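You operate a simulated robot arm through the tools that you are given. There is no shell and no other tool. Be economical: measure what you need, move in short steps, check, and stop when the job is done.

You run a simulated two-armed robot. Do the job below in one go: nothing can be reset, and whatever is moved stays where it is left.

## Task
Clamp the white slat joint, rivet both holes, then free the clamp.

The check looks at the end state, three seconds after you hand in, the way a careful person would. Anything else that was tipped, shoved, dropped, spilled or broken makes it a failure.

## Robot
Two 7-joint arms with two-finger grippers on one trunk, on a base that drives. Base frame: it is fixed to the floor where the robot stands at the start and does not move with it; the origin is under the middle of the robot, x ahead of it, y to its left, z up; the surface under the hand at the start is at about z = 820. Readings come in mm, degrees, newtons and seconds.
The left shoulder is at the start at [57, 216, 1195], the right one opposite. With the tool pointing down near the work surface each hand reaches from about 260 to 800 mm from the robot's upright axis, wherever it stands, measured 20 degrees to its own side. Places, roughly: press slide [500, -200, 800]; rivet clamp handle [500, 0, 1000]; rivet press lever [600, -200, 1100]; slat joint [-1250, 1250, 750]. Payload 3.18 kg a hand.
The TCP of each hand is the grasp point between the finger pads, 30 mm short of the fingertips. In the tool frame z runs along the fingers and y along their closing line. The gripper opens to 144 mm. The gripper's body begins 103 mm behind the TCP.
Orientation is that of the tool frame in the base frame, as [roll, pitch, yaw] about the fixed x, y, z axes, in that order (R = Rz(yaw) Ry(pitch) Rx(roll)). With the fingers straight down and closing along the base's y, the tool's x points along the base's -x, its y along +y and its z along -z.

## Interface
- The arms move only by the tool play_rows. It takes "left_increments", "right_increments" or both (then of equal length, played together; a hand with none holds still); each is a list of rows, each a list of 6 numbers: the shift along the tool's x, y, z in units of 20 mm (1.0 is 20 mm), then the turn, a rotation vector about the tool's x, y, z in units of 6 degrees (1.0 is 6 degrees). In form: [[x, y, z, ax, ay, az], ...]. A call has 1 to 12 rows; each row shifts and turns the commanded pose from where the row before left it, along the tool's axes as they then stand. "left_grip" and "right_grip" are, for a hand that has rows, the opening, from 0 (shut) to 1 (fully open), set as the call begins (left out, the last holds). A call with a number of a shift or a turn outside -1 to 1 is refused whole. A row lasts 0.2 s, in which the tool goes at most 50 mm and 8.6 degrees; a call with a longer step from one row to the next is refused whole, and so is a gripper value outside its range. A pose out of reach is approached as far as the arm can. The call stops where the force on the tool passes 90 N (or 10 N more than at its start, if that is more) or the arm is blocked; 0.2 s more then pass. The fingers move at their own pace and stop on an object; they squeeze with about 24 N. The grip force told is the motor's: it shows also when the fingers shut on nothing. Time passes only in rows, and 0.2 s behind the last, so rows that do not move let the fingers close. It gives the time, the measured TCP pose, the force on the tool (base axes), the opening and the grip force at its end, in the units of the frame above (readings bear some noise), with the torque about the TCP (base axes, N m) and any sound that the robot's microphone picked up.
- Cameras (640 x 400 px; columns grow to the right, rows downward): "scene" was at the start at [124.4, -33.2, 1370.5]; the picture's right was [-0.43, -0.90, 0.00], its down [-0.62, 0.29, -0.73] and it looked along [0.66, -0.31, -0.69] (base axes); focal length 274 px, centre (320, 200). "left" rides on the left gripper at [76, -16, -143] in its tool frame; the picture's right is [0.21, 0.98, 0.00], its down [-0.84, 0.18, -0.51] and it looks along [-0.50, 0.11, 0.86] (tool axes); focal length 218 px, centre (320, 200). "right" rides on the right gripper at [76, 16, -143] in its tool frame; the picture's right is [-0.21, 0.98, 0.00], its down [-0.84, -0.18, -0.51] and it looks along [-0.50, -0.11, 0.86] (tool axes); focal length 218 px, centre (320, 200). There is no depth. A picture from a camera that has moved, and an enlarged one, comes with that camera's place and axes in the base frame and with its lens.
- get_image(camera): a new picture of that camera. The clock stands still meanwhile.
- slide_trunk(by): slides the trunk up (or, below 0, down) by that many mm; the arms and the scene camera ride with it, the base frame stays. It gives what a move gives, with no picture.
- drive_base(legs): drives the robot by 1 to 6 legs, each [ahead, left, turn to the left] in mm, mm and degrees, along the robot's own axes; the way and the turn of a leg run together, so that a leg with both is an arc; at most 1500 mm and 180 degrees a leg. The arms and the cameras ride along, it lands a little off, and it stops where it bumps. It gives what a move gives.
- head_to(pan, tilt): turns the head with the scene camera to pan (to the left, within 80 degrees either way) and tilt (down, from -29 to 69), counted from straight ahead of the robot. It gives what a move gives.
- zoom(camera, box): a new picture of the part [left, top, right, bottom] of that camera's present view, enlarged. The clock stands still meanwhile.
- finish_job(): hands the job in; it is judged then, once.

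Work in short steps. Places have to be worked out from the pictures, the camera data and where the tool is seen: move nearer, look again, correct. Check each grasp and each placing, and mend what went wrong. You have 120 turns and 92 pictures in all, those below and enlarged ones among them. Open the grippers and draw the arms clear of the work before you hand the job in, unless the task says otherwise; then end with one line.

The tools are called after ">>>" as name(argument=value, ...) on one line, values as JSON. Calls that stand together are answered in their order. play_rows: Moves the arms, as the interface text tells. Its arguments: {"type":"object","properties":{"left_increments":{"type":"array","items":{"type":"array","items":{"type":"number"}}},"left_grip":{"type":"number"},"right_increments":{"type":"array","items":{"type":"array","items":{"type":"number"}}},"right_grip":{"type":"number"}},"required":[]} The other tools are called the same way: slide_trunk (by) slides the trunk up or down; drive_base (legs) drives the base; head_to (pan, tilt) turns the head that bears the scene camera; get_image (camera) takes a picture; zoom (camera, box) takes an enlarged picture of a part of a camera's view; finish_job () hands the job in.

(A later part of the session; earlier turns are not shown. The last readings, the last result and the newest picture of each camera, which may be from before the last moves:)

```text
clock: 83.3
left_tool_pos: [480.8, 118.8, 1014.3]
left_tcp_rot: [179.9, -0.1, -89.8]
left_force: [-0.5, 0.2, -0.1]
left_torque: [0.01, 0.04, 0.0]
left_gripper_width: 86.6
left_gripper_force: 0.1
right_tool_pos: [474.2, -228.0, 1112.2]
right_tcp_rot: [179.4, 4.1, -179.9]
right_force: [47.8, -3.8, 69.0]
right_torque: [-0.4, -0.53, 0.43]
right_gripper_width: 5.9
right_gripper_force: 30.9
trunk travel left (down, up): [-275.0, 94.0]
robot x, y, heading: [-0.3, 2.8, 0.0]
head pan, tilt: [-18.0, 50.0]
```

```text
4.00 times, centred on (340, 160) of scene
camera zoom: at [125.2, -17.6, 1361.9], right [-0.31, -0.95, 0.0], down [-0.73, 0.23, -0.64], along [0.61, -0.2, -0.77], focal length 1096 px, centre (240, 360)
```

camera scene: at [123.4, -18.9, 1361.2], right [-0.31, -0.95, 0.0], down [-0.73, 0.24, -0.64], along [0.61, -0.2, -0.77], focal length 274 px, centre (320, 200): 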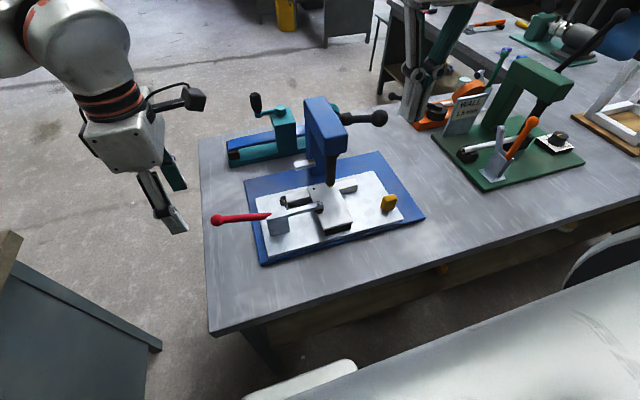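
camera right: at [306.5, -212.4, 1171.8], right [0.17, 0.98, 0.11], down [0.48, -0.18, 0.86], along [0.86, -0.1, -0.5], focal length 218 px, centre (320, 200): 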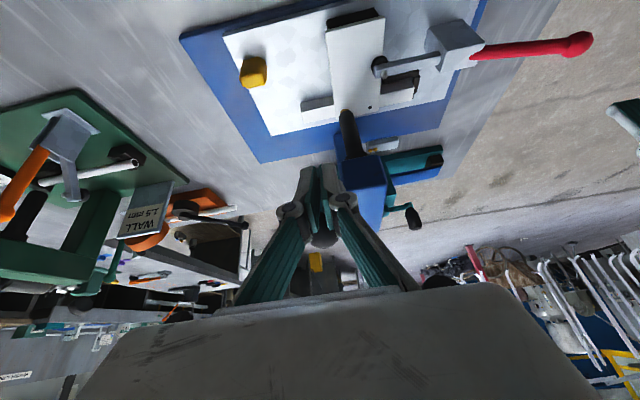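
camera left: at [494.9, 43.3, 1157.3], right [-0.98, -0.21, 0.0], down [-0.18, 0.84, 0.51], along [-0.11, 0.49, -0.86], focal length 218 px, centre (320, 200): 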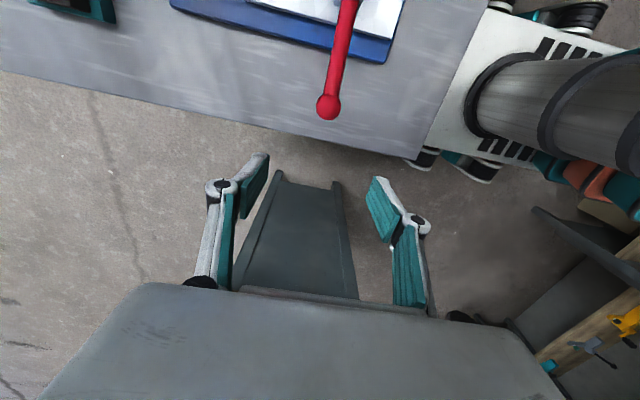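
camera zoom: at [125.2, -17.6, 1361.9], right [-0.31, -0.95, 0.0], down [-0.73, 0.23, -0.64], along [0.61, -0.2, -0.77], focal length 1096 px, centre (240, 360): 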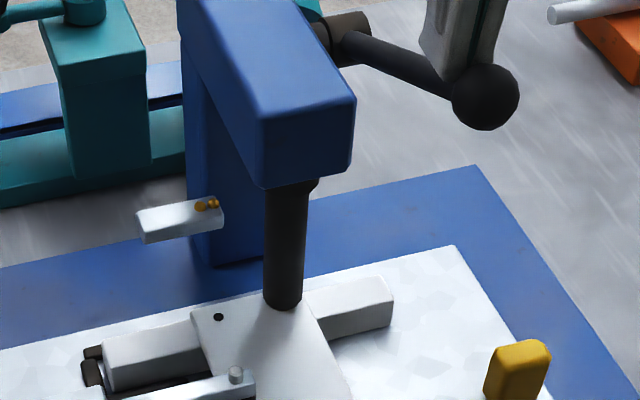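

The lever is at its stop (ball about (450, -230, 1082)), the punch is fully down and the rivet is hidden. I lift off, open, grip the ball from above and raise the lever.

>>> play_rows(right_increments=[[0, 0, -1, 0, 0, 0], [0, 0, -1, 0, -0.65, 0], [0, 0, -0.8, 0, 0, 0], [0.5, -0.1, 0, 0, 0, 0], [0.65, 0, 0, 0, 0, 0]], right_grip=0)

>>> play_rows(right_increments=[[0, 0, 0, 0, 0, 0], [0, 0, 0, 0, 0, 0]], right_grip=0.5)

>>> get_image(camera="right")

```text
clock: 84.5
left_tool_pos: [479.7, 118.7, 1014.2]
left_tcp_rot: [179.9, -0.1, -89.8]
left_force: [-0.9, 0.8, 0.2]
left_torque: [0.01, 0.04, -0.01]
left_gripper_width: 86.5
left_gripper_force: 0.0
right_tool_pos: [434.2, -233.5, 1156.5]
right_tcp_rot: [179.7, 5.8, 180.0]
right_force: [1.4, -1.0, 0.4]
right_torque: [-0.01, 0.06, 0.03]
right_gripper_width: 0.0
right_gripper_force: 30.6
trunk travel left (down, up): [-275.0, 94.0]
robot x, y, heading: [2.2, -1.2, -0.1]
head pan, tilt: [-18.0, 50.0]
```

```text
clock: 85.2
left_tool_pos: [478.4, 118.0, 1014.7]
left_tcp_rot: [-180.0, -0.2, -89.8]
left_force: [0.7, -0.5, -0.3]
left_torque: [0.01, 0.01, 0.02]
left_gripper_width: 86.4
left_gripper_force: 0.0
right_tool_pos: [433.8, -233.4, 1157.4]
right_tcp_rot: [179.6, 5.8, 180.0]
right_force: [0.4, -0.9, 0.1]
right_torque: [0.04, 0.0, 0.02]
right_gripper_width: 72.0
right_gripper_force: 0.0
trunk travel left (down, up): [-275.0, 94.0]
robot x, y, heading: [2.1, 0.1, -0.2]
head pan, tilt: [-18.0, 50.0]
```

```text
28 pictures are left
camera right: at [343.8, -218.1, 1292.9], right [0.21, 0.98, 0.03], down [0.79, -0.18, 0.59], along [0.58, -0.1, -0.81], focal length 218 px, centre (320, 200)
```

right: 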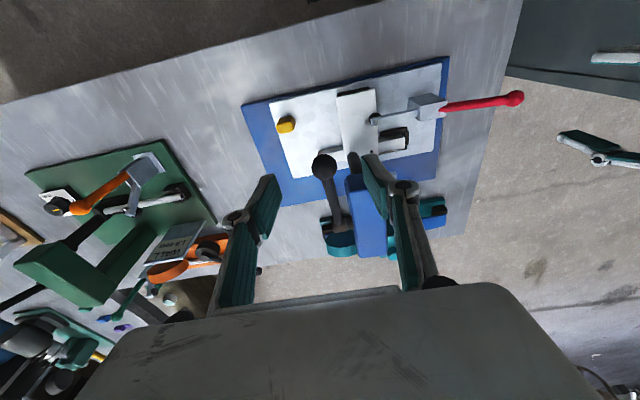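

The ball lies between the finger lines at (448, -230, 1085). I descend and grip it.

>>> play_rows(right_increments=[[-0.33, 0.15, 0.65, 0, 0, 0], [0, 0, 1, 0, 0, 0], [0, 0, 1, 0, 0, 0], [0, 0, 1, 0, 0, 0]])

>>> play_rows(right_increments=[[0, 0, 0, 0, 0, 0], [0, 0, 0, 0, 0, 0], [0, 0, 0, 0, 0, 0]], right_grip=0.05)

```text
clock: 86.2
left_tool_pos: [479.2, 119.2, 1014.6]
left_tcp_rot: [-180.0, -0.1, -89.8]
left_force: [0.5, 0.1, 0.2]
left_torque: [0.01, -0.01, 0.01]
left_gripper_width: 86.3
left_gripper_force: 0.0
right_tool_pos: [447.7, -230.3, 1084.9]
right_tcp_rot: [179.6, 5.9, -179.9]
right_force: [0.0, 0.7, -0.7]
right_torque: [0.07, 0.0, 0.0]
right_gripper_width: 71.9
right_gripper_force: 0.0
trunk travel left (down, up): [-275.0, 94.0]
robot x, y, heading: [1.4, 2.3, 0.0]
head pan, tilt: [-18.0, 50.0]
```

```text
clock: 87.0
left_tool_pos: [478.6, 116.9, 1014.2]
left_tcp_rot: [180.0, 0.0, -89.8]
left_force: [-0.5, -0.4, 0.0]
left_torque: [0.02, 0.0, -0.02]
left_gripper_width: 86.4
left_gripper_force: 0.0
right_tool_pos: [446.5, -230.6, 1083.8]
right_tcp_rot: [179.6, 5.9, -180.0]
right_force: [-1.2, -5.9, 2.1]
right_torque: [0.01, 0.04, -0.04]
right_gripper_width: 25.8
right_gripper_force: 44.8
trunk travel left (down, up): [-275.0, 94.0]
robot x, y, heading: [-3.1, 2.9, 0.1]
head pan, tilt: [-18.0, 50.0]
```

>>> play_rows(right_increments=[[-0.476, 0, -0.73, 0, 0, 0], [-0.55, 0, -0.673, 0, 0, 0], [-0.62, 0, -0.615, 0, 0, 0], [-0.68, 0, -0.544, 0, 0, 0]])

>>> zoom(camera="scene", box=[280, 110, 400, 210])

```text
clock: 88.0
left_tool_pos: [478.0, 118.5, 1014.4]
left_tcp_rot: [180.0, 0.2, -89.8]
left_force: [-0.2, 0.0, 0.6]
left_torque: [-0.03, 0.04, -0.03]
left_gripper_width: 86.2
left_gripper_force: 0.1
right_tool_pos: [489.0, -230.1, 1140.8]
right_tcp_rot: [179.6, 5.8, -180.0]
right_force: [-8.3, -6.2, -7.4]
right_torque: [0.03, 1.23, -0.01]
right_gripper_width: 25.9
right_gripper_force: 45.2
trunk travel left (down, up): [-275.0, 94.0]
robot x, y, heading: [-2.1, 1.4, -0.1]
head pan, tilt: [-18.0, 50.0]
```

```text
4.00 times, centred on (340, 160) of scene
camera zoom: at [121.8, -20.3, 1361.5], right [-0.31, -0.95, 0.0], down [-0.73, 0.24, -0.64], along [0.61, -0.2, -0.77], focal length 1096 px, centre (240, 360)
```

zoom: 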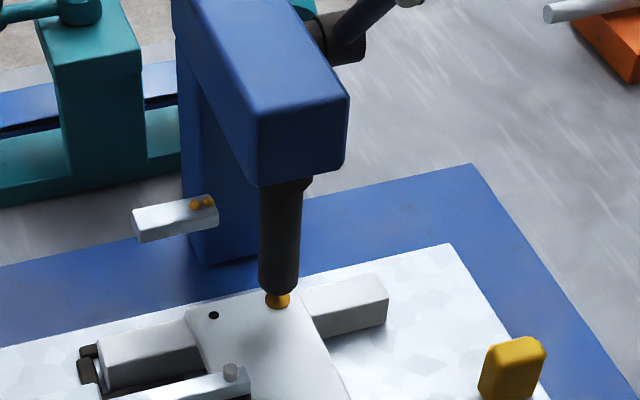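

A rivet is in hole A. I raise the lever the rest of the way.

>>> play_rows(right_increments=[[-0.73, 0, -0.474, 0, 0, 0], [-0.775, 0, -0.394, 0, 0, 0], [-0.816, 0, -0.31, 0, 0, 0], [-0.3, 0, -0.1, 0, 0, 0]])

>>> zoom(camera="scene", box=[300, 150, 360, 200])

```text
clock: 89.0
left_tool_pos: [477.6, 118.0, 1014.9]
left_tcp_rot: [179.9, 0.0, -89.8]
left_force: [0.4, 0.1, -0.3]
left_torque: [-0.01, 0.0, -0.04]
left_gripper_width: 86.3
left_gripper_force: 0.0
right_tool_pos: [538.0, -230.3, 1172.1]
right_tcp_rot: [179.7, 5.9, 179.9]
right_force: [-7.9, -6.9, -7.1]
right_torque: [0.01, 1.2, 0.0]
right_gripper_width: 25.8
right_gripper_force: 45.1
trunk travel left (down, up): [-275.0, 94.0]
robot x, y, heading: [-0.5, 2.9, 0.1]
head pan, tilt: [-18.0, 50.0]
```

```text
8.00 times, centred on (330, 175) of scene
camera zoom: at [121.9, -20.3, 1361.4], right [-0.31, -0.95, 0.0], down [-0.73, 0.24, -0.64], along [0.61, -0.2, -0.77], focal length 2192 px, centre (240, 400)
```

zoom: 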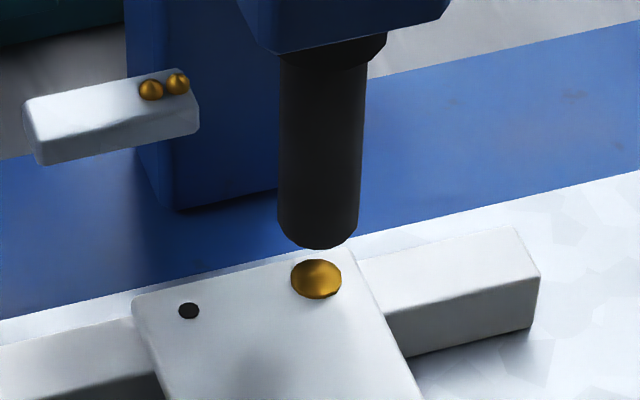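

Rivet one is set as a flattened disc. I release the lever, back off and return to the yellow knob.

>>> play_rows(right_increments=[[0, 0, 0, 0, 0, 0], [0, 0, 0, 0, 0, 0], [0, 0, -1, 0, 0, 0], [0, 0, -1, 0, 0, 0], [0, 0, -1, 0, 0, 0], [1, -0.6, 0, 0, 0.97, 0], [1, -0.7, 0, 0, 0, 0], [1, -0.7, 0, 0, 0, 0], [1, -0.7, 1, 0, 0, 0], [0, -0.6, 1, 0, 0, 0]], right_grip=0.5)

>>> play_rows(right_increments=[[0, 0, 1, 0, 0, 0], [0, 0, 1, 0, 0, 0], [0, 0, 1, 0, 0, 0], [0, 0, 1, 0, 0, 0], [0, 0, 1, 0, 0, 0], [0, 0, 1, 0, 0, 0], [0, 0, 1, 0, 0, 0], [0, 0, 1, 0, 0, 0], [0, 0, 1, 0, 0, 0]])

>>> get_image(camera="right")

```text
clock: 91.2
left_tool_pos: [478.8, 118.1, 1013.9]
left_tcp_rot: [180.0, -0.1, -89.8]
left_force: [0.1, 0.9, -0.7]
left_torque: [0.02, -0.02, 0.01]
left_gripper_width: 86.2
left_gripper_force: 0.1
right_tool_pos: [453.0, -297.6, 1188.9]
right_tcp_rot: [179.6, -0.1, 180.0]
right_force: [0.2, 0.3, -0.6]
right_torque: [0.01, 0.01, -0.04]
right_gripper_width: 71.9
right_gripper_force: 0.1
trunk travel left (down, up): [-275.0, 94.0]
robot x, y, heading: [-1.6, 2.4, -0.1]
head pan, tilt: [-18.0, 50.0]
```

```text
clock: 93.2
left_tool_pos: [478.1, 119.0, 1013.2]
left_tcp_rot: [-180.0, -0.1, -89.8]
left_force: [-1.2, -0.2, 0.0]
left_torque: [0.02, 0.04, -0.04]
left_gripper_width: 86.4
left_gripper_force: 0.1
right_tool_pos: [451.9, -293.7, 1006.2]
right_tcp_rot: [179.5, 0.0, 180.0]
right_force: [-0.6, 0.1, 1.3]
right_torque: [0.0, 0.0, 0.01]
right_gripper_width: 71.7
right_gripper_force: 0.0
trunk travel left (down, up): [-275.0, 94.0]
robot x, y, heading: [-0.2, 4.3, 0.2]
head pan, tilt: [-18.0, 50.0]
```

```text
25 pictures are left
camera right: at [375.7, -279.1, 1151.1], right [0.21, 0.98, 0.01], down [0.84, -0.18, 0.51], along [0.5, -0.1, -0.86], focal length 218 px, centre (320, 200)
```

right: 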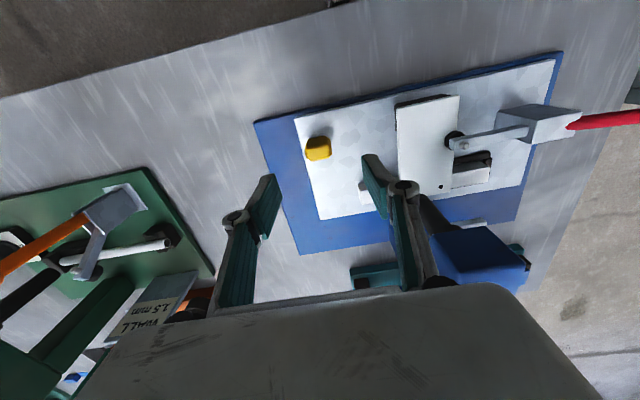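

>>> play_rows(right_increments=[[-0.3, -0.13, 0.9, 0, 0, 0], [0, 0, 1, 0, 0, 0], [0, 0, 1, 0, 0, 0], [0, 0, 1, 0, 0, 0], [0, 0, 1, 0, 0, 0], [0, 0, 1, 0, 0, 0]])

>>> play_rows(right_increments=[[0, 0, 0, 0, 0, 0], [0, 0, 0, 0, 0, 0], [0, 0, 0, 0, 0, 0]], right_grip=0.05)

```text
clock: 94.5
left_tool_pos: [478.9, 118.7, 1014.2]
left_tcp_rot: [-180.0, -0.1, -89.8]
left_force: [0.7, 1.1, 0.0]
left_torque: [-0.01, 0.0, 0.0]
left_gripper_width: 86.3
left_gripper_force: 0.1
right_tool_pos: [458.6, -295.1, 890.0]
right_tcp_rot: [179.6, 0.0, 180.0]
right_force: [0.7, -0.1, 0.1]
right_torque: [0.02, 0.02, 0.0]
right_gripper_width: 71.8
right_gripper_force: 0.0
trunk travel left (down, up): [-275.0, 94.0]
robot x, y, heading: [1.4, 1.6, 0.3]
head pan, tilt: [-18.0, 50.0]
```

```text
clock: 95.3
left_tool_pos: [478.1, 115.7, 1014.5]
left_tcp_rot: [-180.0, -0.1, -89.8]
left_force: [-0.4, -0.5, 0.3]
left_torque: [-0.01, -0.01, 0.0]
left_gripper_width: 86.5
left_gripper_force: 0.0
right_tool_pos: [459.6, -298.0, 889.8]
right_tcp_rot: [179.7, 0.1, 179.9]
right_force: [0.4, -13.5, 3.6]
right_torque: [-0.64, -0.03, -0.09]
right_gripper_width: 33.5
right_gripper_force: 44.9
trunk travel left (down, up): [-275.0, 94.0]
robot x, y, heading: [1.3, 2.9, 0.1]
head pan, tilt: [-18.0, 50.0]
```

Gripped. I move the slide 38 mm in -y toward the second hole and look.

>>> play_rows(right_increments=[[0, -0.65, 0, 0, 0, 0], [0, -0.65, 0, 0, 0, 0], [0, -0.5, 0, 0, 0, 0], [0, 0, 0, 0, 0, 0]])

>>> zoom(camera="scene", box=[295, 140, 355, 200])

```text
clock: 96.3
left_tool_pos: [478.6, 119.0, 1014.6]
left_tcp_rot: [180.0, 0.0, -89.8]
left_force: [0.8, -0.3, 0.0]
left_torque: [-0.02, -0.02, -0.05]
left_gripper_width: 86.5
left_gripper_force: 0.2
right_tool_pos: [460.1, -331.1, 890.0]
right_tcp_rot: [179.7, 0.0, -179.9]
right_force: [-2.3, 2.5, -8.6]
right_torque: [0.1, 0.09, 0.23]
right_gripper_width: 33.8
right_gripper_force: 45.2
trunk travel left (down, up): [-275.0, 94.0]
robot x, y, heading: [0.0, 2.8, 0.3]
head pan, tilt: [-18.0, 50.0]
```

```text
6.67 times, centred on (325, 170) of scene
camera zoom: at [122.8, -19.2, 1361.3], right [-0.31, -0.95, 0.0], down [-0.73, 0.24, -0.64], along [0.61, -0.2, -0.77], focal length 1826 px, centre (287, 400)
```

zoom: 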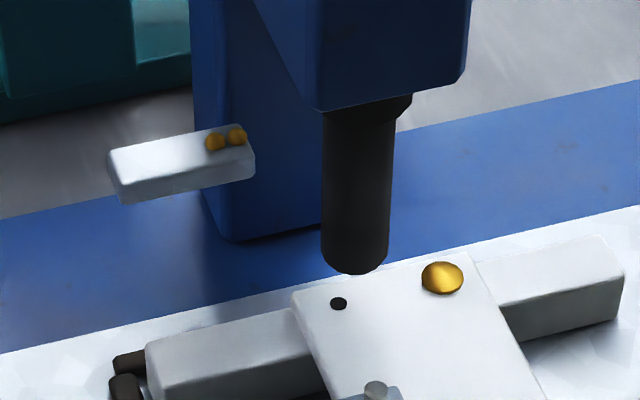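

Hole B is about 14 px short, i.e. 5.5 mm. I move that much more.

>>> play_rows(right_increments=[[0, -0.27, 0, 0, 0, 0], [0, 0, 0, 0, 0, 0]])

>>> zoom(camera="scene", box=[295, 140, 355, 200])

```text
clock: 97.0
left_tool_pos: [478.1, 118.5, 1014.1]
left_tcp_rot: [179.9, -0.1, -89.8]
left_force: [0.4, 0.1, 0.6]
left_torque: [0.02, -0.02, 0.05]
left_gripper_width: 86.3
left_gripper_force: 0.0
right_tool_pos: [458.6, -337.2, 890.0]
right_tcp_rot: [179.6, -0.1, -179.9]
right_force: [-2.3, 4.6, -8.9]
right_torque: [0.11, -0.09, -0.06]
right_gripper_width: 33.9
right_gripper_force: 45.5
trunk travel left (down, up): [-275.0, 94.0]
robot x, y, heading: [2.1, 5.1, 0.1]
head pan, tilt: [-18.0, 50.0]
```

```text
6.67 times, centred on (325, 170) of scene
camera zoom: at [122.8, -19.1, 1361.3], right [-0.31, -0.95, 0.0], down [-0.73, 0.24, -0.64], along [0.61, -0.2, -0.77], focal length 1826 px, centre (287, 400)
```

zoom: 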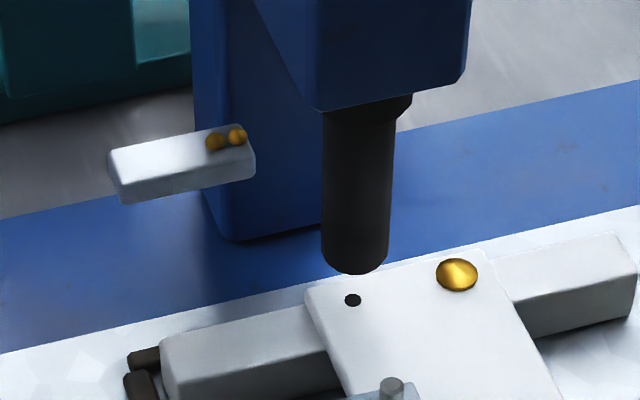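

Aligned exactly as before (353, 300). I release, check, and go over the lever ball.

>>> play_rows(right_increments=[[0, 0, 0, 0, 0, 0], [0, 0, 0, 0, 0, 0], [0, 0, -1, 0, 0, 0], [0, 0, -1, 0, 0, 0], [0.5, 0, -1, 0, 0, 0], [0.5, 0, -1, 0, 0, 0], [0, 0, -1, 0, 0, 0], [0, 0, -1, 0, 0, 0], [0, 0, -1, 0, 0, 0], [0, 0, -1, 0, 0, 0], [0, 0, -1, 0, 0, 0], [0, 0, -1, 0, 0, 0]], right_grip=0.5)

>>> zoom(camera="scene", box=[295, 140, 355, 200])

>>> play_rows(right_increments=[[0, 0, -1, 0, 0, 0], [0, 0, -1, 0, 0, 0], [0, 0, -1, 0, 0, 0], [0, 0, -1, 0, 0, 0], [0, 0, -1, 0, 0, 0], [0, 0, -1, 0, 0, 0], [0, 0, -1, 0, 0, 0], [0, 0, -0.2, 0, 0, 0]])

```text
clock: 99.5
left_tool_pos: [479.4, 118.3, 1013.7]
left_tcp_rot: [-180.0, -0.1, -89.8]
left_force: [0.0, -0.2, -0.4]
left_torque: [-0.02, -0.05, 0.01]
left_gripper_width: 86.5
left_gripper_force: 0.1
right_tool_pos: [439.2, -339.0, 1090.1]
right_tcp_rot: [179.6, 0.0, -179.9]
right_force: [-0.2, -0.4, -0.3]
right_torque: [-0.01, 0.0, 0.01]
right_gripper_width: 72.2
right_gripper_force: 0.0
trunk travel left (down, up): [-275.0, 94.0]
robot x, y, heading: [-0.3, 2.7, 0.1]
head pan, tilt: [-18.0, 50.0]
```

```text
6.67 times, centred on (325, 170) of scene
camera zoom: at [122.1, -19.1, 1361.5], right [-0.31, -0.95, 0.0], down [-0.73, 0.24, -0.64], along [0.61, -0.2, -0.77], focal length 1826 px, centre (287, 400)
```

zoom: 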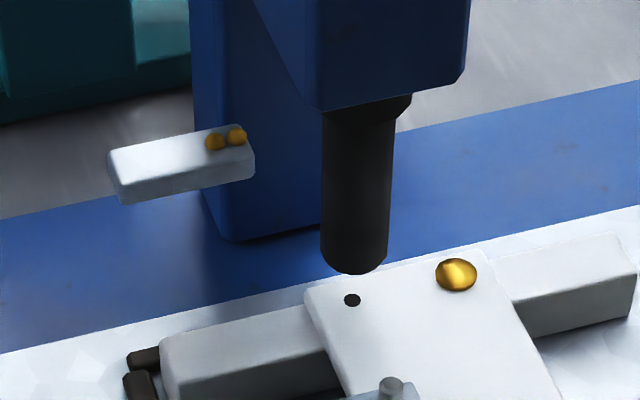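

```text
clock: 101.3
left_tool_pos: [477.7, 118.3, 1014.2]
left_tcp_rot: [180.0, -0.1, -89.9]
left_force: [0.9, -0.1, 0.3]
left_torque: [0.04, 0.01, 0.05]
left_gripper_width: 86.5
left_gripper_force: 0.0
right_tool_pos: [438.8, -339.6, 1184.5]
right_tcp_rot: [179.6, 0.2, -179.9]
right_force: [0.0, 0.5, 0.1]
right_torque: [0.02, -0.03, 0.01]
right_gripper_width: 72.1
right_gripper_force: 0.0
right hand out of reach, approached as far as the arm can: row 5, 6, 7
trunk travel left (down, up): [-275.0, 94.0]
robot x, y, heading: [-0.1, 3.8, -0.2]
head pan, tilt: [-18.0, 50.0]
```

The slide stayed put. Height is the limit with the hand vertical, so I raise the trunk 80 mm and look for the lever ball again.

>>> slide_trunk(by=80)

>>> play_rows(right_increments=[[0, 1, 0, 0, -1, 0], [0, 1, 0, 0, -1, 0], [0, 1, 0, 0, -1, 0], [0, 1, 0, 0, -1, 0], [0, 1, 0, 0, -1, 0], [0, 0.47, 0, 0, 0, 0]])

>>> get_image(camera="right")

```text
clock: 102.5
left_tool_pos: [478.9, 118.0, 1092.8]
left_tcp_rot: [-180.0, -0.2, -89.7]
left_force: [-0.6, -0.1, -0.1]
left_torque: [0.01, -0.04, 0.03]
left_gripper_width: 86.6
left_gripper_force: 0.1
right_tool_pos: [438.6, -339.9, 1264.6]
right_tcp_rot: [179.7, -0.1, -180.0]
right_force: [0.2, 0.6, 0.6]
right_torque: [0.01, 0.0, -0.02]
right_gripper_width: 72.3
right_gripper_force: 0.0
trunk travel left (down, up): [-355.0, 14.0]
robot x, y, heading: [-5.3, 1.3, 0.1]
head pan, tilt: [-18.0, 50.0]
```

```text
clock: 103.9
left_tool_pos: [477.8, 117.5, 1095.5]
left_tcp_rot: [179.9, -0.1, -89.7]
left_force: [0.3, 0.2, -0.7]
left_torque: [0.0, -0.03, 0.01]
left_gripper_width: 86.7
left_gripper_force: 0.1
right_tool_pos: [438.0, -228.8, 1264.2]
right_tcp_rot: [179.4, 30.1, 179.7]
right_force: [0.5, 0.0, -0.1]
right_torque: [0.0, 0.02, -0.02]
right_gripper_width: 71.9
right_gripper_force: 0.1
trunk travel left (down, up): [-355.0, 14.0]
robot x, y, heading: [-2.4, 3.8, -0.0]
head pan, tilt: [-18.0, 50.0]
```

```text
21 pictures are left
camera right: at [301.5, -213.6, 1351.2], right [0.18, 0.98, 0.11], down [0.47, -0.19, 0.86], along [0.86, -0.1, -0.5], focal length 218 px, centre (320, 200)
```

right: 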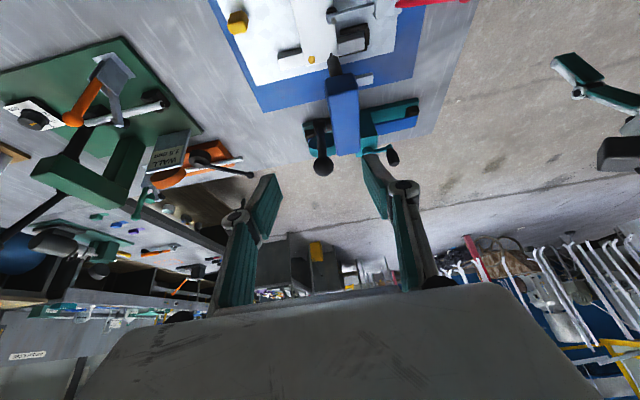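

Ball as before at about (537, -231, 1170). I approach along the tilted tool axis and grip.

>>> play_rows(right_increments=[[-0.97, -0.1, 0, 0, 0, 0], [-0.97, 0, 0, 0, 0, 0], [0, 0, 1, 0, 0, 0], [0, 0, 1, 0, 0, 0], [0, 0, 1, 0, 0, 0], [0, 0, 1, 0, 0, 0], [0, 0, 1, 0, 0, 0], [0, 0, 0.8, 0, 0, 0], [0, 0, 0.75, 0, 0, 0]])

>>> play_rows(right_increments=[[0, 0, 0, 0, 0, 0], [0, 0, 0, 0, 0, 0], [0, 0, 0, 0, 0, 0]], right_grip=0.05)

```text
clock: 105.9
left_tool_pos: [478.7, 117.2, 1094.7]
left_tcp_rot: [180.0, -0.1, -89.7]
left_force: [0.0, -0.2, -0.2]
left_torque: [0.02, -0.04, -0.03]
left_gripper_width: 86.4
left_gripper_force: 0.0
right_tool_pos: [537.6, -232.1, 1170.7]
right_tcp_rot: [179.6, 30.1, 179.8]
right_force: [0.5, 0.0, 0.0]
right_torque: [0.03, -0.02, 0.01]
right_gripper_width: 72.0
right_gripper_force: 0.1
trunk travel left (down, up): [-355.0, 14.0]
robot x, y, heading: [-3.7, 2.7, 0.2]
head pan, tilt: [-18.0, 50.0]
```

```text
clock: 106.7
left_tool_pos: [477.8, 117.7, 1095.0]
left_tcp_rot: [180.0, -0.2, -89.8]
left_force: [0.2, 0.8, 0.7]
left_torque: [0.01, 0.01, 0.0]
left_gripper_width: 86.8
left_gripper_force: 0.1
right_tool_pos: [537.8, -231.1, 1171.2]
right_tcp_rot: [179.6, 30.1, 179.9]
right_force: [0.0, 3.0, -0.6]
right_torque: [0.03, -0.12, 0.02]
right_gripper_width: 25.9
right_gripper_force: 44.6
trunk travel left (down, up): [-355.0, 14.0]
robot x, y, heading: [0.0, 4.6, 0.1]
head pan, tilt: [-18.0, 50.0]
```

>>> play_rows(right_increments=[[0.875, 0, -0.095, 0, 0, 0], [0.88, 0, 0, 0, 0, 0], [0.872, 0, 0.09, 0, 0, 0], [0.862, 0, 0.18, 0, 0, 0], [0.84, 0, 0.27, 0, 0, 0]])

>>> zoom(camera="scene", box=[270, 120, 410, 230])

```text
clock: 107.9
left_tool_pos: [479.2, 119.4, 1093.6]
left_tcp_rot: [180.0, -0.1, -89.8]
left_force: [0.3, 0.5, 0.1]
left_torque: [0.03, 0.02, 0.0]
left_gripper_width: 86.7
left_gripper_force: 0.0
right_tool_pos: [468.3, -230.0, 1119.3]
right_tcp_rot: [179.6, 30.0, 179.9]
right_force: [10.0, 7.6, 4.1]
right_torque: [-0.05, -1.18, 0.05]
right_gripper_width: 25.4
right_gripper_force: 45.0
trunk travel left (down, up): [-355.0, 14.0]
robot x, y, heading: [-2.2, 1.9, 0.2]
head pan, tilt: [-18.0, 50.0]
```

```text
3.64 times, centred on (340, 175) of scene
camera zoom: at [112.7, -18.0, 1442.1], right [-0.31, -0.95, 0.0], down [-0.73, 0.24, -0.64], along [0.61, -0.2, -0.77], focal length 996 px, centre (247, 291)
```

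zoom: 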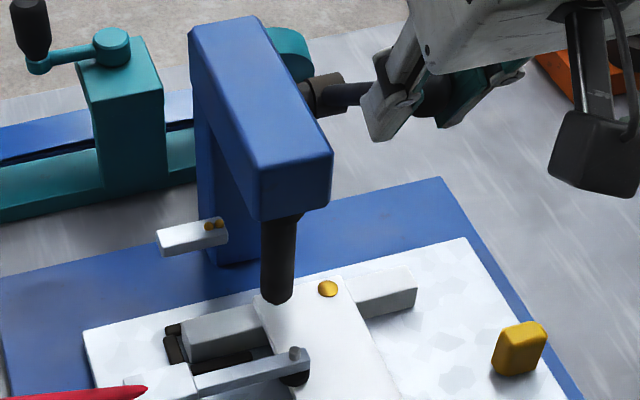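

The punch is over hole B, lever at about 51°. I open, retract, turn the hand vertical and close the fingers to press from above again.

>>> play_rows(right_increments=[[0, 0, 0, 0, 0, 0], [0, 0, 0, 0, 0, 0], [0, 0, -1, 0, 0, 0], [0, 0, -1, 0, 0, 0], [0, 0, -1, 0, 0, 0], [0, 0, -1, 0, 1, 0], [0, 0, 0, 0, 1, 0], [0, 0, 0, 0, 1, 0], [0, 0, 0, 0, 1, 0], [0, 0, 0, 0, 1, 0]], right_grip=0.5)

>>> play_rows(right_increments=[[-0.8, 0, 0, 0, 0, 0], [-0.8, 0, 0, 0, 0, 0], [-0.6, 0, 0, 0, 0, 0]], right_grip=0)

>>> zoom(camera="scene", box=[280, 80, 440, 220])

```text
clock: 110.1
left_tool_pos: [480.2, 118.8, 1093.9]
left_tcp_rot: [179.9, -0.2, -89.9]
left_force: [0.1, 1.0, -1.0]
left_torque: [-0.06, 0.01, -0.01]
left_gripper_width: 86.5
left_gripper_force: 0.0
right_tool_pos: [426.4, -232.5, 1189.0]
right_tcp_rot: [179.6, -0.1, -179.9]
right_force: [-0.2, -0.2, -0.5]
right_torque: [0.0, 0.02, 0.01]
right_gripper_width: 72.0
right_gripper_force: 0.0
trunk travel left (down, up): [-355.0, 14.0]
robot x, y, heading: [3.3, 1.2, -0.1]
head pan, tilt: [-18.0, 50.0]
```

```text
clock: 110.9
left_tool_pos: [478.7, 117.9, 1093.9]
left_tcp_rot: [179.9, -0.1, -89.8]
left_force: [0.2, 0.4, -0.6]
left_torque: [-0.03, 0.0, 0.0]
left_gripper_width: 86.5
left_gripper_force: 0.0
right_tool_pos: [472.7, -232.2, 1189.4]
right_tcp_rot: [179.7, -0.1, -180.0]
right_force: [0.2, 0.7, 0.3]
right_torque: [0.02, 0.04, 0.0]
right_gripper_width: 0.0
right_gripper_force: 24.3
trunk travel left (down, up): [-355.0, 14.0]
robot x, y, heading: [1.0, -2.0, 0.1]
head pan, tilt: [-18.0, 50.0]
```

```text
2.86 times, centred on (360, 150) of scene
camera zoom: at [112.3, -19.3, 1442.1], right [-0.31, -0.95, 0.0], down [-0.73, 0.24, -0.64], along [0.61, -0.2, -0.77], focal length 783 px, centre (206, 343)
```

zoom: 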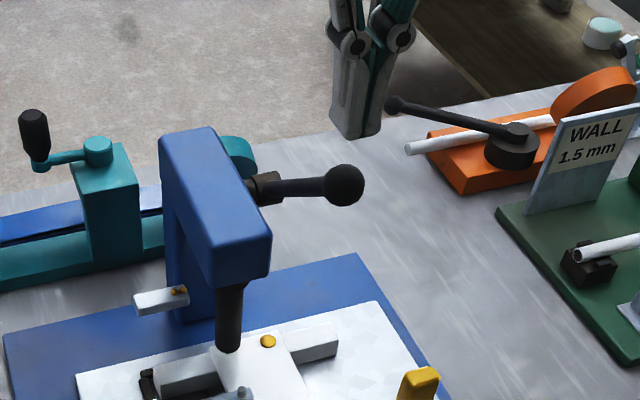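

>>> play_rows(right_increments=[[-0.45, 0.1, 0, 0, 0, 0], [0, 0, 1, 0, 0, 0], [0, 0, 0.9, 0, 0, 0], [0.4, 0, 0.62, 0, 0, 0], [0.35, 0, 0.65, 0, 0, 0]])

>>> zoom(camera="scene", box=[280, 80, 440, 220])

```text
clock: 112.1
left_tool_pos: [477.8, 117.8, 1094.7]
left_tcp_rot: [-179.9, -0.2, -89.8]
left_force: [-0.3, 0.0, 0.1]
left_torque: [0.03, -0.03, -0.02]
left_gripper_width: 86.4
left_gripper_force: 0.0
right_tool_pos: [466.7, -228.5, 1126.8]
right_tcp_rot: [179.6, 0.4, -179.9]
right_force: [1.7, -2.5, 9.5]
right_torque: [-0.05, 0.04, 0.1]
right_gripper_width: 0.1
right_gripper_force: 24.1
trunk travel left (down, up): [-355.0, 14.0]
robot x, y, heading: [-0.8, 0.5, 0.1]
head pan, tilt: [-18.0, 50.0]
```

```text
2.86 times, centred on (360, 150) of scene
camera zoom: at [111.2, -19.3, 1442.4], right [-0.31, -0.95, 0.0], down [-0.73, 0.24, -0.64], along [0.61, -0.2, -0.77], focal length 783 px, centre (206, 343)
```

zoom: 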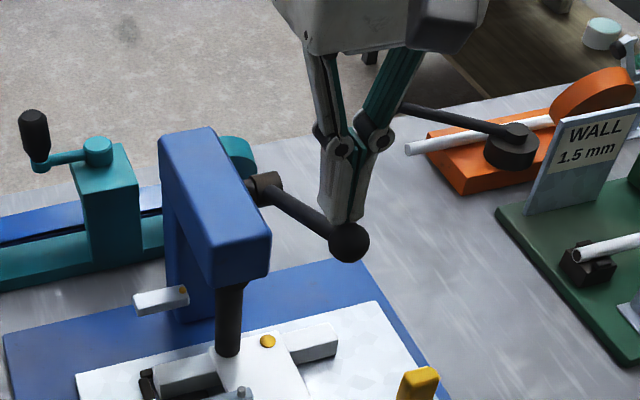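

The second rivet is taken and the lever is following. I press on to the stop.

>>> play_rows(right_increments=[[0.1, 0, 0.5, 0, 0, 0], [0.1, 0, 0.5, 0, 0, 0], [0.1, 0, 0.4, 0, 0, 0]])

>>> zoom(camera="scene", box=[280, 80, 440, 220])

```text
clock: 112.9
left_tool_pos: [479.4, 118.6, 1093.4]
left_tcp_rot: [180.0, -0.2, -89.8]
left_force: [0.1, -0.2, 0.2]
left_torque: [-0.01, 0.04, 0.01]
left_gripper_width: 86.4
left_gripper_force: 0.0
right_tool_pos: [475.3, -225.2, 1113.2]
right_tcp_rot: [178.9, 2.7, -180.0]
right_force: [3.9, 0.0, 21.9]
right_torque: [-0.06, 0.14, 0.05]
right_gripper_width: 0.2
right_gripper_force: 23.5
trunk travel left (down, up): [-355.0, 14.0]
robot x, y, heading: [-2.2, 2.1, 0.1]
head pan, tilt: [-18.0, 50.0]
stopped in row 3 (right hand): the force on the tool passed its limit at 92 N (the readings are from after the stop); the commanded pose is now the measured one
```

```text
2.86 times, centred on (360, 150) of scene
camera zoom: at [111.9, -18.9, 1441.8], right [-0.31, -0.95, 0.0], down [-0.73, 0.24, -0.64], along [0.61, -0.2, -0.77], focal length 783 px, centre (206, 343)
```

zoom: 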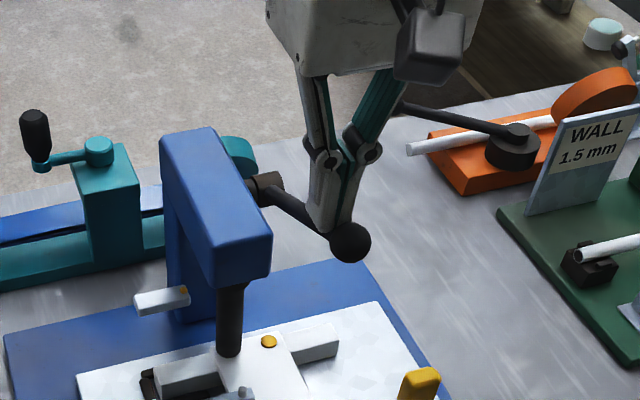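

The ball is at the same end position as after the first rivet (about (450, -230, 1084)), so the stroke is complete. I lift off, open and regrip the ball.

>>> play_rows(right_increments=[[0, 0, -1, 0, 0, 0], [0, 0, -1, 0, 0, 0], [0, 0, -0.3, 0, 0, 0], [0.65, -0.15, 0, 0, 0, 0], [0.65, -0.15, 0, 0, 0, 0]], right_grip=0)

>>> play_rows(right_increments=[[0, 0, 0, 0, 0, 0], [0, 0, 0, 0, 0, 0]], right_grip=0.5)

>>> get_image(camera="right")

```text
clock: 114.1
left_tool_pos: [479.8, 119.6, 1094.1]
left_tcp_rot: [180.0, -0.1, -89.7]
left_force: [0.4, -0.5, 0.3]
left_torque: [0.02, -0.01, -0.01]
left_gripper_width: 86.2
left_gripper_force: 0.0
right_tool_pos: [445.4, -233.3, 1156.6]
right_tcp_rot: [179.1, 2.0, -179.9]
right_force: [-0.1, 1.3, 0.4]
right_torque: [-0.01, -0.01, 0.04]
right_gripper_width: 0.0
right_gripper_force: 23.9
trunk travel left (down, up): [-355.0, 14.0]
robot x, y, heading: [1.4, 4.5, 0.1]
head pan, tilt: [-18.0, 50.0]
```

```text
clock: 114.7
left_tool_pos: [479.5, 118.5, 1093.4]
left_tcp_rot: [-180.0, -0.1, -89.9]
left_force: [0.3, 0.2, 0.7]
left_torque: [0.02, -0.01, -0.02]
left_gripper_width: 86.3
left_gripper_force: 0.0
right_tool_pos: [444.8, -232.2, 1156.3]
right_tcp_rot: [179.2, 2.0, -179.9]
right_force: [-0.4, 0.3, 0.4]
right_torque: [0.05, 0.0, 0.01]
right_gripper_width: 71.7
right_gripper_force: 0.1
trunk travel left (down, up): [-355.0, 14.0]
robot x, y, heading: [0.6, 4.7, 0.3]
head pan, tilt: [-18.0, 50.0]
```

```text
16 pictures are left
camera right: at [364.0, -219.6, 1297.7], right [0.21, 0.98, 0.02], down [0.82, -0.19, 0.54], along [0.53, -0.09, -0.84], focal length 218 px, centre (320, 200)
```

right: 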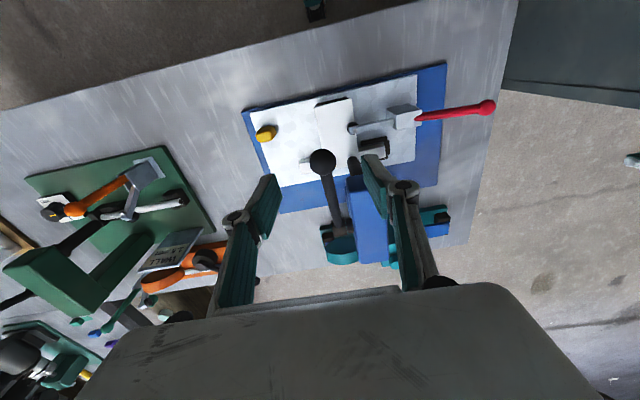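

>>> play_rows(right_increments=[[-0.05, 0.08, 0.6, 0, 0, 0], [0, 0, 1, 0, 0, 0], [0, 0, 1, 0, 0, 0], [0, 0, 1, 0, 0, 0]])

>>> play_rows(right_increments=[[0, 0, 0, 0, 0, 0], [0, 0, 0, 0, 0, 0], [0, 0, 0, 0, 0, 0]], right_grip=0.05)

```text
clock: 115.7
left_tool_pos: [480.1, 117.4, 1093.3]
left_tcp_rot: [180.0, -0.1, -89.6]
left_force: [-0.7, 0.0, -0.5]
left_torque: [-0.01, -0.01, 0.01]
left_gripper_width: 86.4
left_gripper_force: 0.1
right_tool_pos: [448.0, -230.9, 1083.9]
right_tcp_rot: [179.2, 2.1, -179.9]
right_force: [-0.9, -0.2, 0.3]
right_torque: [0.03, 0.01, 0.03]
right_gripper_width: 71.8
right_gripper_force: 0.1
trunk travel left (down, up): [-355.0, 14.0]
robot x, y, heading: [-0.6, 2.9, 0.2]
head pan, tilt: [-18.0, 50.0]
```

```text
clock: 116.5
left_tool_pos: [478.3, 118.4, 1094.8]
left_tcp_rot: [180.0, -0.2, -89.7]
left_force: [0.3, -0.3, -0.1]
left_torque: [0.03, 0.01, -0.02]
left_gripper_width: 86.2
left_gripper_force: 0.0
right_tool_pos: [447.7, -229.7, 1084.8]
right_tcp_rot: [179.3, 2.1, -179.9]
right_force: [-0.8, 3.0, -3.5]
right_torque: [0.05, -0.14, 0.07]
right_gripper_width: 25.4
right_gripper_force: 44.9
trunk travel left (down, up): [-355.0, 14.0]
robot x, y, heading: [-4.7, 0.9, 0.1]
head pan, tilt: [-18.0, 50.0]
```

Gripped; I raise the lever along the arc to the top.

>>> play_rows(right_increments=[[-0.43, 0, -0.76, 0, 0, 0], [-0.507, 0, -0.707, 0, 0, 0], [-0.58, 0, -0.655, 0, 0, 0], [-0.643, 0, -0.587, 0, 0, 0], [-0.7, 0, -0.52, 0, 0, 0], [-0.747, 0, -0.443, 0, 0, 0], [-0.794, 0, -0.361, 0, 0, 0], [-0.28, 0, -0.1, 0, 0, 0]])

>>> zoom(camera="scene", box=[290, 155, 370, 215])

```text
clock: 118.3
left_tool_pos: [478.9, 119.7, 1093.0]
left_tcp_rot: [179.9, -0.1, -89.7]
left_force: [0.4, 0.1, 0.2]
left_torque: [-0.04, 0.0, 0.02]
left_gripper_width: 86.4
left_gripper_force: 0.1
right_tool_pos: [536.9, -230.0, 1170.9]
right_tcp_rot: [179.2, 2.1, -179.9]
right_force: [-11.3, 9.3, -2.5]
right_torque: [0.08, 1.19, -0.09]
right_gripper_width: 25.7
right_gripper_force: 45.2
trunk travel left (down, up): [-355.0, 14.0]
robot x, y, heading: [-2.0, 4.2, -0.0]
head pan, tilt: [-18.0, 50.0]
```

```text
6.67 times, centred on (330, 185) of scene
camera zoom: at [111.2, -17.9, 1442.4], right [-0.31, -0.95, 0.0], down [-0.73, 0.23, -0.64], along [0.61, -0.2, -0.77], focal length 1826 px, centre (253, 300)
```

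zoom: 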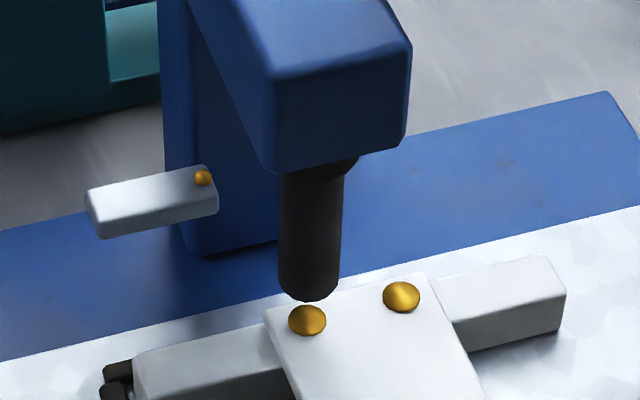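

Both rivets are set. I release the lever and draw the right hand back clear.

>>> play_rows(right_increments=[[0, 0, 0, 0, 0, 0], [0, 0, 0, 0, 0, 0], [0, 0, -1, 0, 0, 0], [0, 0, -1, 0, 0, 0], [0, 0, -1, 0, 0, 0], [1, -0.5, 0, 0, 0, 0], [1, -1, 0, 0, 0, 0], [1, -1, 0, 0, 0, 0], [1, -1, 0, 0, 0, 0], [1, -1, 0, 0, 0, 0], [0, -1, 0, 0, 0, 0], [0, -1, 0, 0, 0, 0]], right_grip=0.5)

>>> slide_trunk(by=-80)

>>> get_image(camera="left")

>>> zoom(camera="scene", box=[160, 100, 440, 280])

```text
clock: 120.9
left_tool_pos: [478.6, 117.6, 1094.2]
left_tcp_rot: [179.9, 0.1, -89.8]
left_force: [-0.4, 0.3, 0.9]
left_torque: [0.02, 0.0, 0.0]
left_gripper_width: 86.2
left_gripper_force: 0.1
right_tool_pos: [435.8, -363.0, 1224.8]
right_tcp_rot: [179.2, 2.1, -179.9]
right_force: [0.4, -0.4, -1.2]
right_torque: [0.04, -0.03, 0.01]
right_gripper_width: 71.7
right_gripper_force: 0.1
trunk travel left (down, up): [-355.0, 14.0]
robot x, y, heading: [3.7, 3.8, 0.1]
head pan, tilt: [-18.0, 50.0]
```

```text
clock: 122.1
left_tool_pos: [480.3, 119.3, 1014.8]
left_tcp_rot: [-179.9, -0.1, -89.7]
left_force: [-0.3, 0.5, -0.3]
left_torque: [0.0, -0.02, -0.02]
left_gripper_width: 86.2
left_gripper_force: 0.0
right_tool_pos: [436.6, -361.9, 1145.4]
right_tcp_rot: [179.2, 2.2, -179.9]
right_force: [-1.0, -0.2, 0.1]
right_torque: [-0.01, -0.01, 0.0]
right_gripper_width: 71.9
right_gripper_force: 0.0
trunk travel left (down, up): [-275.0, 94.0]
robot x, y, heading: [-0.7, 1.1, 0.1]
head pan, tilt: [-18.0, 50.0]
```

```text
14 pictures are left
camera left: at [495.9, 42.6, 1157.9], right [-0.98, -0.21, 0.0], down [-0.18, 0.84, 0.51], along [-0.11, 0.49, -0.86], focal length 218 px, centre (320, 200)
```

left: 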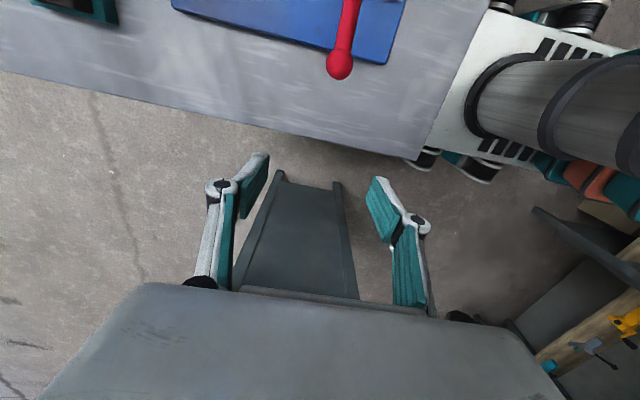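

```text
2.22 times, centred on (300, 190) of scene
camera zoom: at [122.6, -19.0, 1361.6], right [-0.31, -0.95, 0.0], down [-0.73, 0.24, -0.64], along [0.61, -0.2, -0.77], focal length 609 px, centre (364, 222)
```

zoom: 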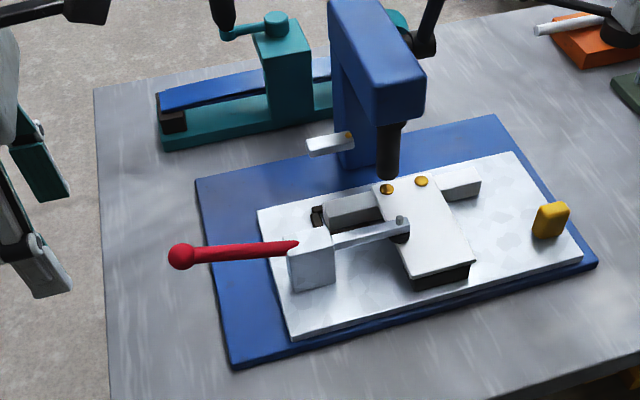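

The clamp knob now lies at about (480, 33, 916). I move the left hand over it, descend and grip.

>>> play_rows(left_increments=[[0.9, 0, 0, 0, 0, 0], [0.9, 0, 0, 0, 0, 0], [0.9, 0, 0, 0, 0, 0], [0.9, 0, 0, 0, 0, 0], [0.7, 0, 0, 0, 0, 0], [0, 0, 1, 0, 0, 0], [0, 0, 1, 0, 0, 0], [0, 0, 1, 0, 0, 0], [0, 0, 1, 0, 0, 0], [0, 0, 0.8, 0, 0, 0]], left_grip=0.5)

>>> play_rows(left_increments=[[0, 0, 0, 0, 0, 0], [0, 0, 0, 0, 0, 0], [0, 0, 0, 0, 0, 0]], left_grip=0.05)

>>> get_image(camera="left")

```text
clock: 124.3
left_tool_pos: [480.6, 33.2, 918.2]
left_tcp_rot: [-180.0, 0.0, -89.7]
left_force: [-0.7, 1.0, -0.7]
left_torque: [0.04, 0.01, -0.03]
left_gripper_width: 72.2
left_gripper_force: 0.0
right_tool_pos: [438.1, -362.5, 1145.4]
right_tcp_rot: [179.3, 2.1, -179.8]
right_force: [0.6, 0.7, -0.1]
right_torque: [-0.05, 0.03, -0.03]
right_gripper_width: 71.9
right_gripper_force: 0.1
trunk travel left (down, up): [-275.0, 94.0]
robot x, y, heading: [1.5, 3.9, 0.0]
head pan, tilt: [-18.0, 50.0]
```

```text
clock: 125.1
left_tool_pos: [479.9, 31.4, 918.9]
left_tcp_rot: [180.0, -0.1, -89.9]
left_force: [0.7, -0.9, -1.2]
left_torque: [0.01, 0.0, 0.0]
left_gripper_width: 22.0
left_gripper_force: 44.8
right_tool_pos: [438.0, -363.0, 1144.1]
right_tcp_rot: [179.2, 2.1, -179.9]
right_force: [-1.1, -0.8, 0.3]
right_torque: [-0.01, 0.02, 0.0]
right_gripper_width: 71.8
right_gripper_force: 0.2
trunk travel left (down, up): [-275.0, 94.0]
robot x, y, heading: [2.2, 2.7, 0.3]
head pan, tilt: [-18.0, 50.0]
```

```text
12 pictures are left
camera left: at [497.3, -43.8, 1060.9], right [-0.98, -0.21, 0.0], down [-0.18, 0.84, 0.51], along [-0.11, 0.49, -0.86], focal length 218 px, centre (320, 200)
```

left: 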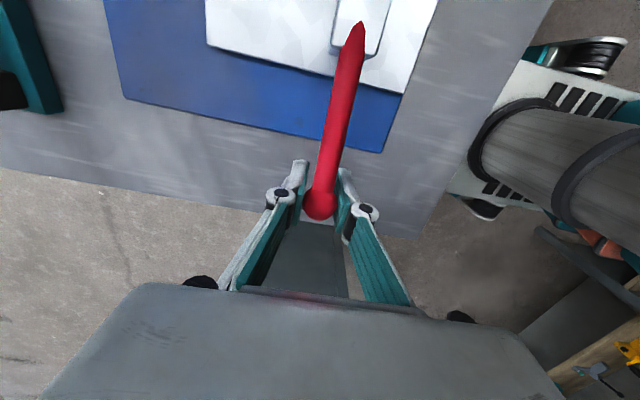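

Knob held at 79° from vertical. I swing it back up along the arc to open the clamp.

>>> play_rows(left_increments=[[0.235, 0, -0.85, 0, 0, 0], [0.4, 0, -0.855, 0, 0, 0], [0.54, 0, -0.77, 0, 0, 0], [0.665, 0, -0.665, 0, 0, 0]])

>>> zoom(camera="scene", box=[160, 100, 440, 280])

```text
clock: 126.1
left_tool_pos: [480.1, -3.8, 978.7]
left_tcp_rot: [179.8, 0.1, -89.7]
left_force: [-0.7, 1.0, -17.0]
left_torque: [1.18, -0.03, 0.1]
left_gripper_width: 22.4
left_gripper_force: 44.9
right_tool_pos: [437.6, -363.2, 1144.6]
right_tcp_rot: [179.2, 2.1, -179.9]
right_force: [0.0, 0.2, -0.3]
right_torque: [0.02, -0.01, 0.0]
right_gripper_width: 71.9
right_gripper_force: 0.0
trunk travel left (down, up): [-275.0, 94.0]
robot x, y, heading: [3.4, 3.5, 0.3]
head pan, tilt: [-18.0, 50.0]
```

```text
2.22 times, centred on (300, 190) of scene
camera zoom: at [124.3, -19.3, 1361.2], right [-0.31, -0.95, 0.0], down [-0.73, 0.24, -0.64], along [0.61, -0.2, -0.77], focal length 609 px, centre (364, 222)
```

zoom: 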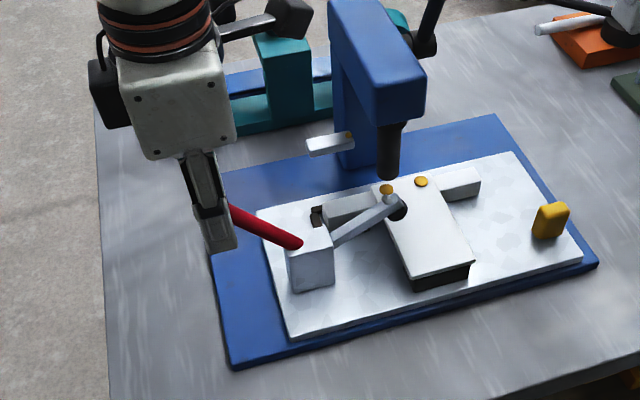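

>>> play_rows(left_increments=[[0.77, 0, -0.54, 0, 0, 0], [0.855, 0, -0.4, 0, 0, 0], [0.9, 0, -0.24, 0, 0, 0], [0.72, 0, -0.07, 0, 0, 0]])

>>> zoom(camera="scene", box=[160, 100, 440, 280])

```text
clock: 127.1
left_tool_pos: [479.9, -68.9, 1006.4]
left_tcp_rot: [-180.0, -0.1, -89.7]
left_force: [-2.2, 10.2, -7.1]
left_torque: [1.15, -0.01, 0.1]
left_gripper_width: 22.4
left_gripper_force: 44.8
right_tool_pos: [437.1, -362.8, 1146.2]
right_tcp_rot: [179.4, 2.1, -179.9]
right_force: [0.2, -0.3, 0.2]
right_torque: [0.0, 0.02, 0.03]
right_gripper_width: 72.1
right_gripper_force: 0.0
trunk travel left (down, up): [-275.0, 94.0]
robot x, y, heading: [-0.8, 2.9, 0.3]
head pan, tilt: [-18.0, 50.0]
```

```text
2.22 times, centred on (300, 190) of scene
camera zoom: at [123.5, -18.1, 1361.5], right [-0.31, -0.95, 0.0], down [-0.73, 0.23, -0.64], along [0.61, -0.2, -0.77], focal length 609 px, centre (364, 222)
```

zoom: 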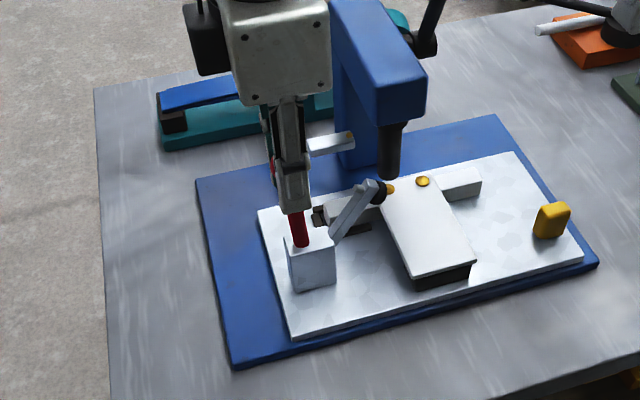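

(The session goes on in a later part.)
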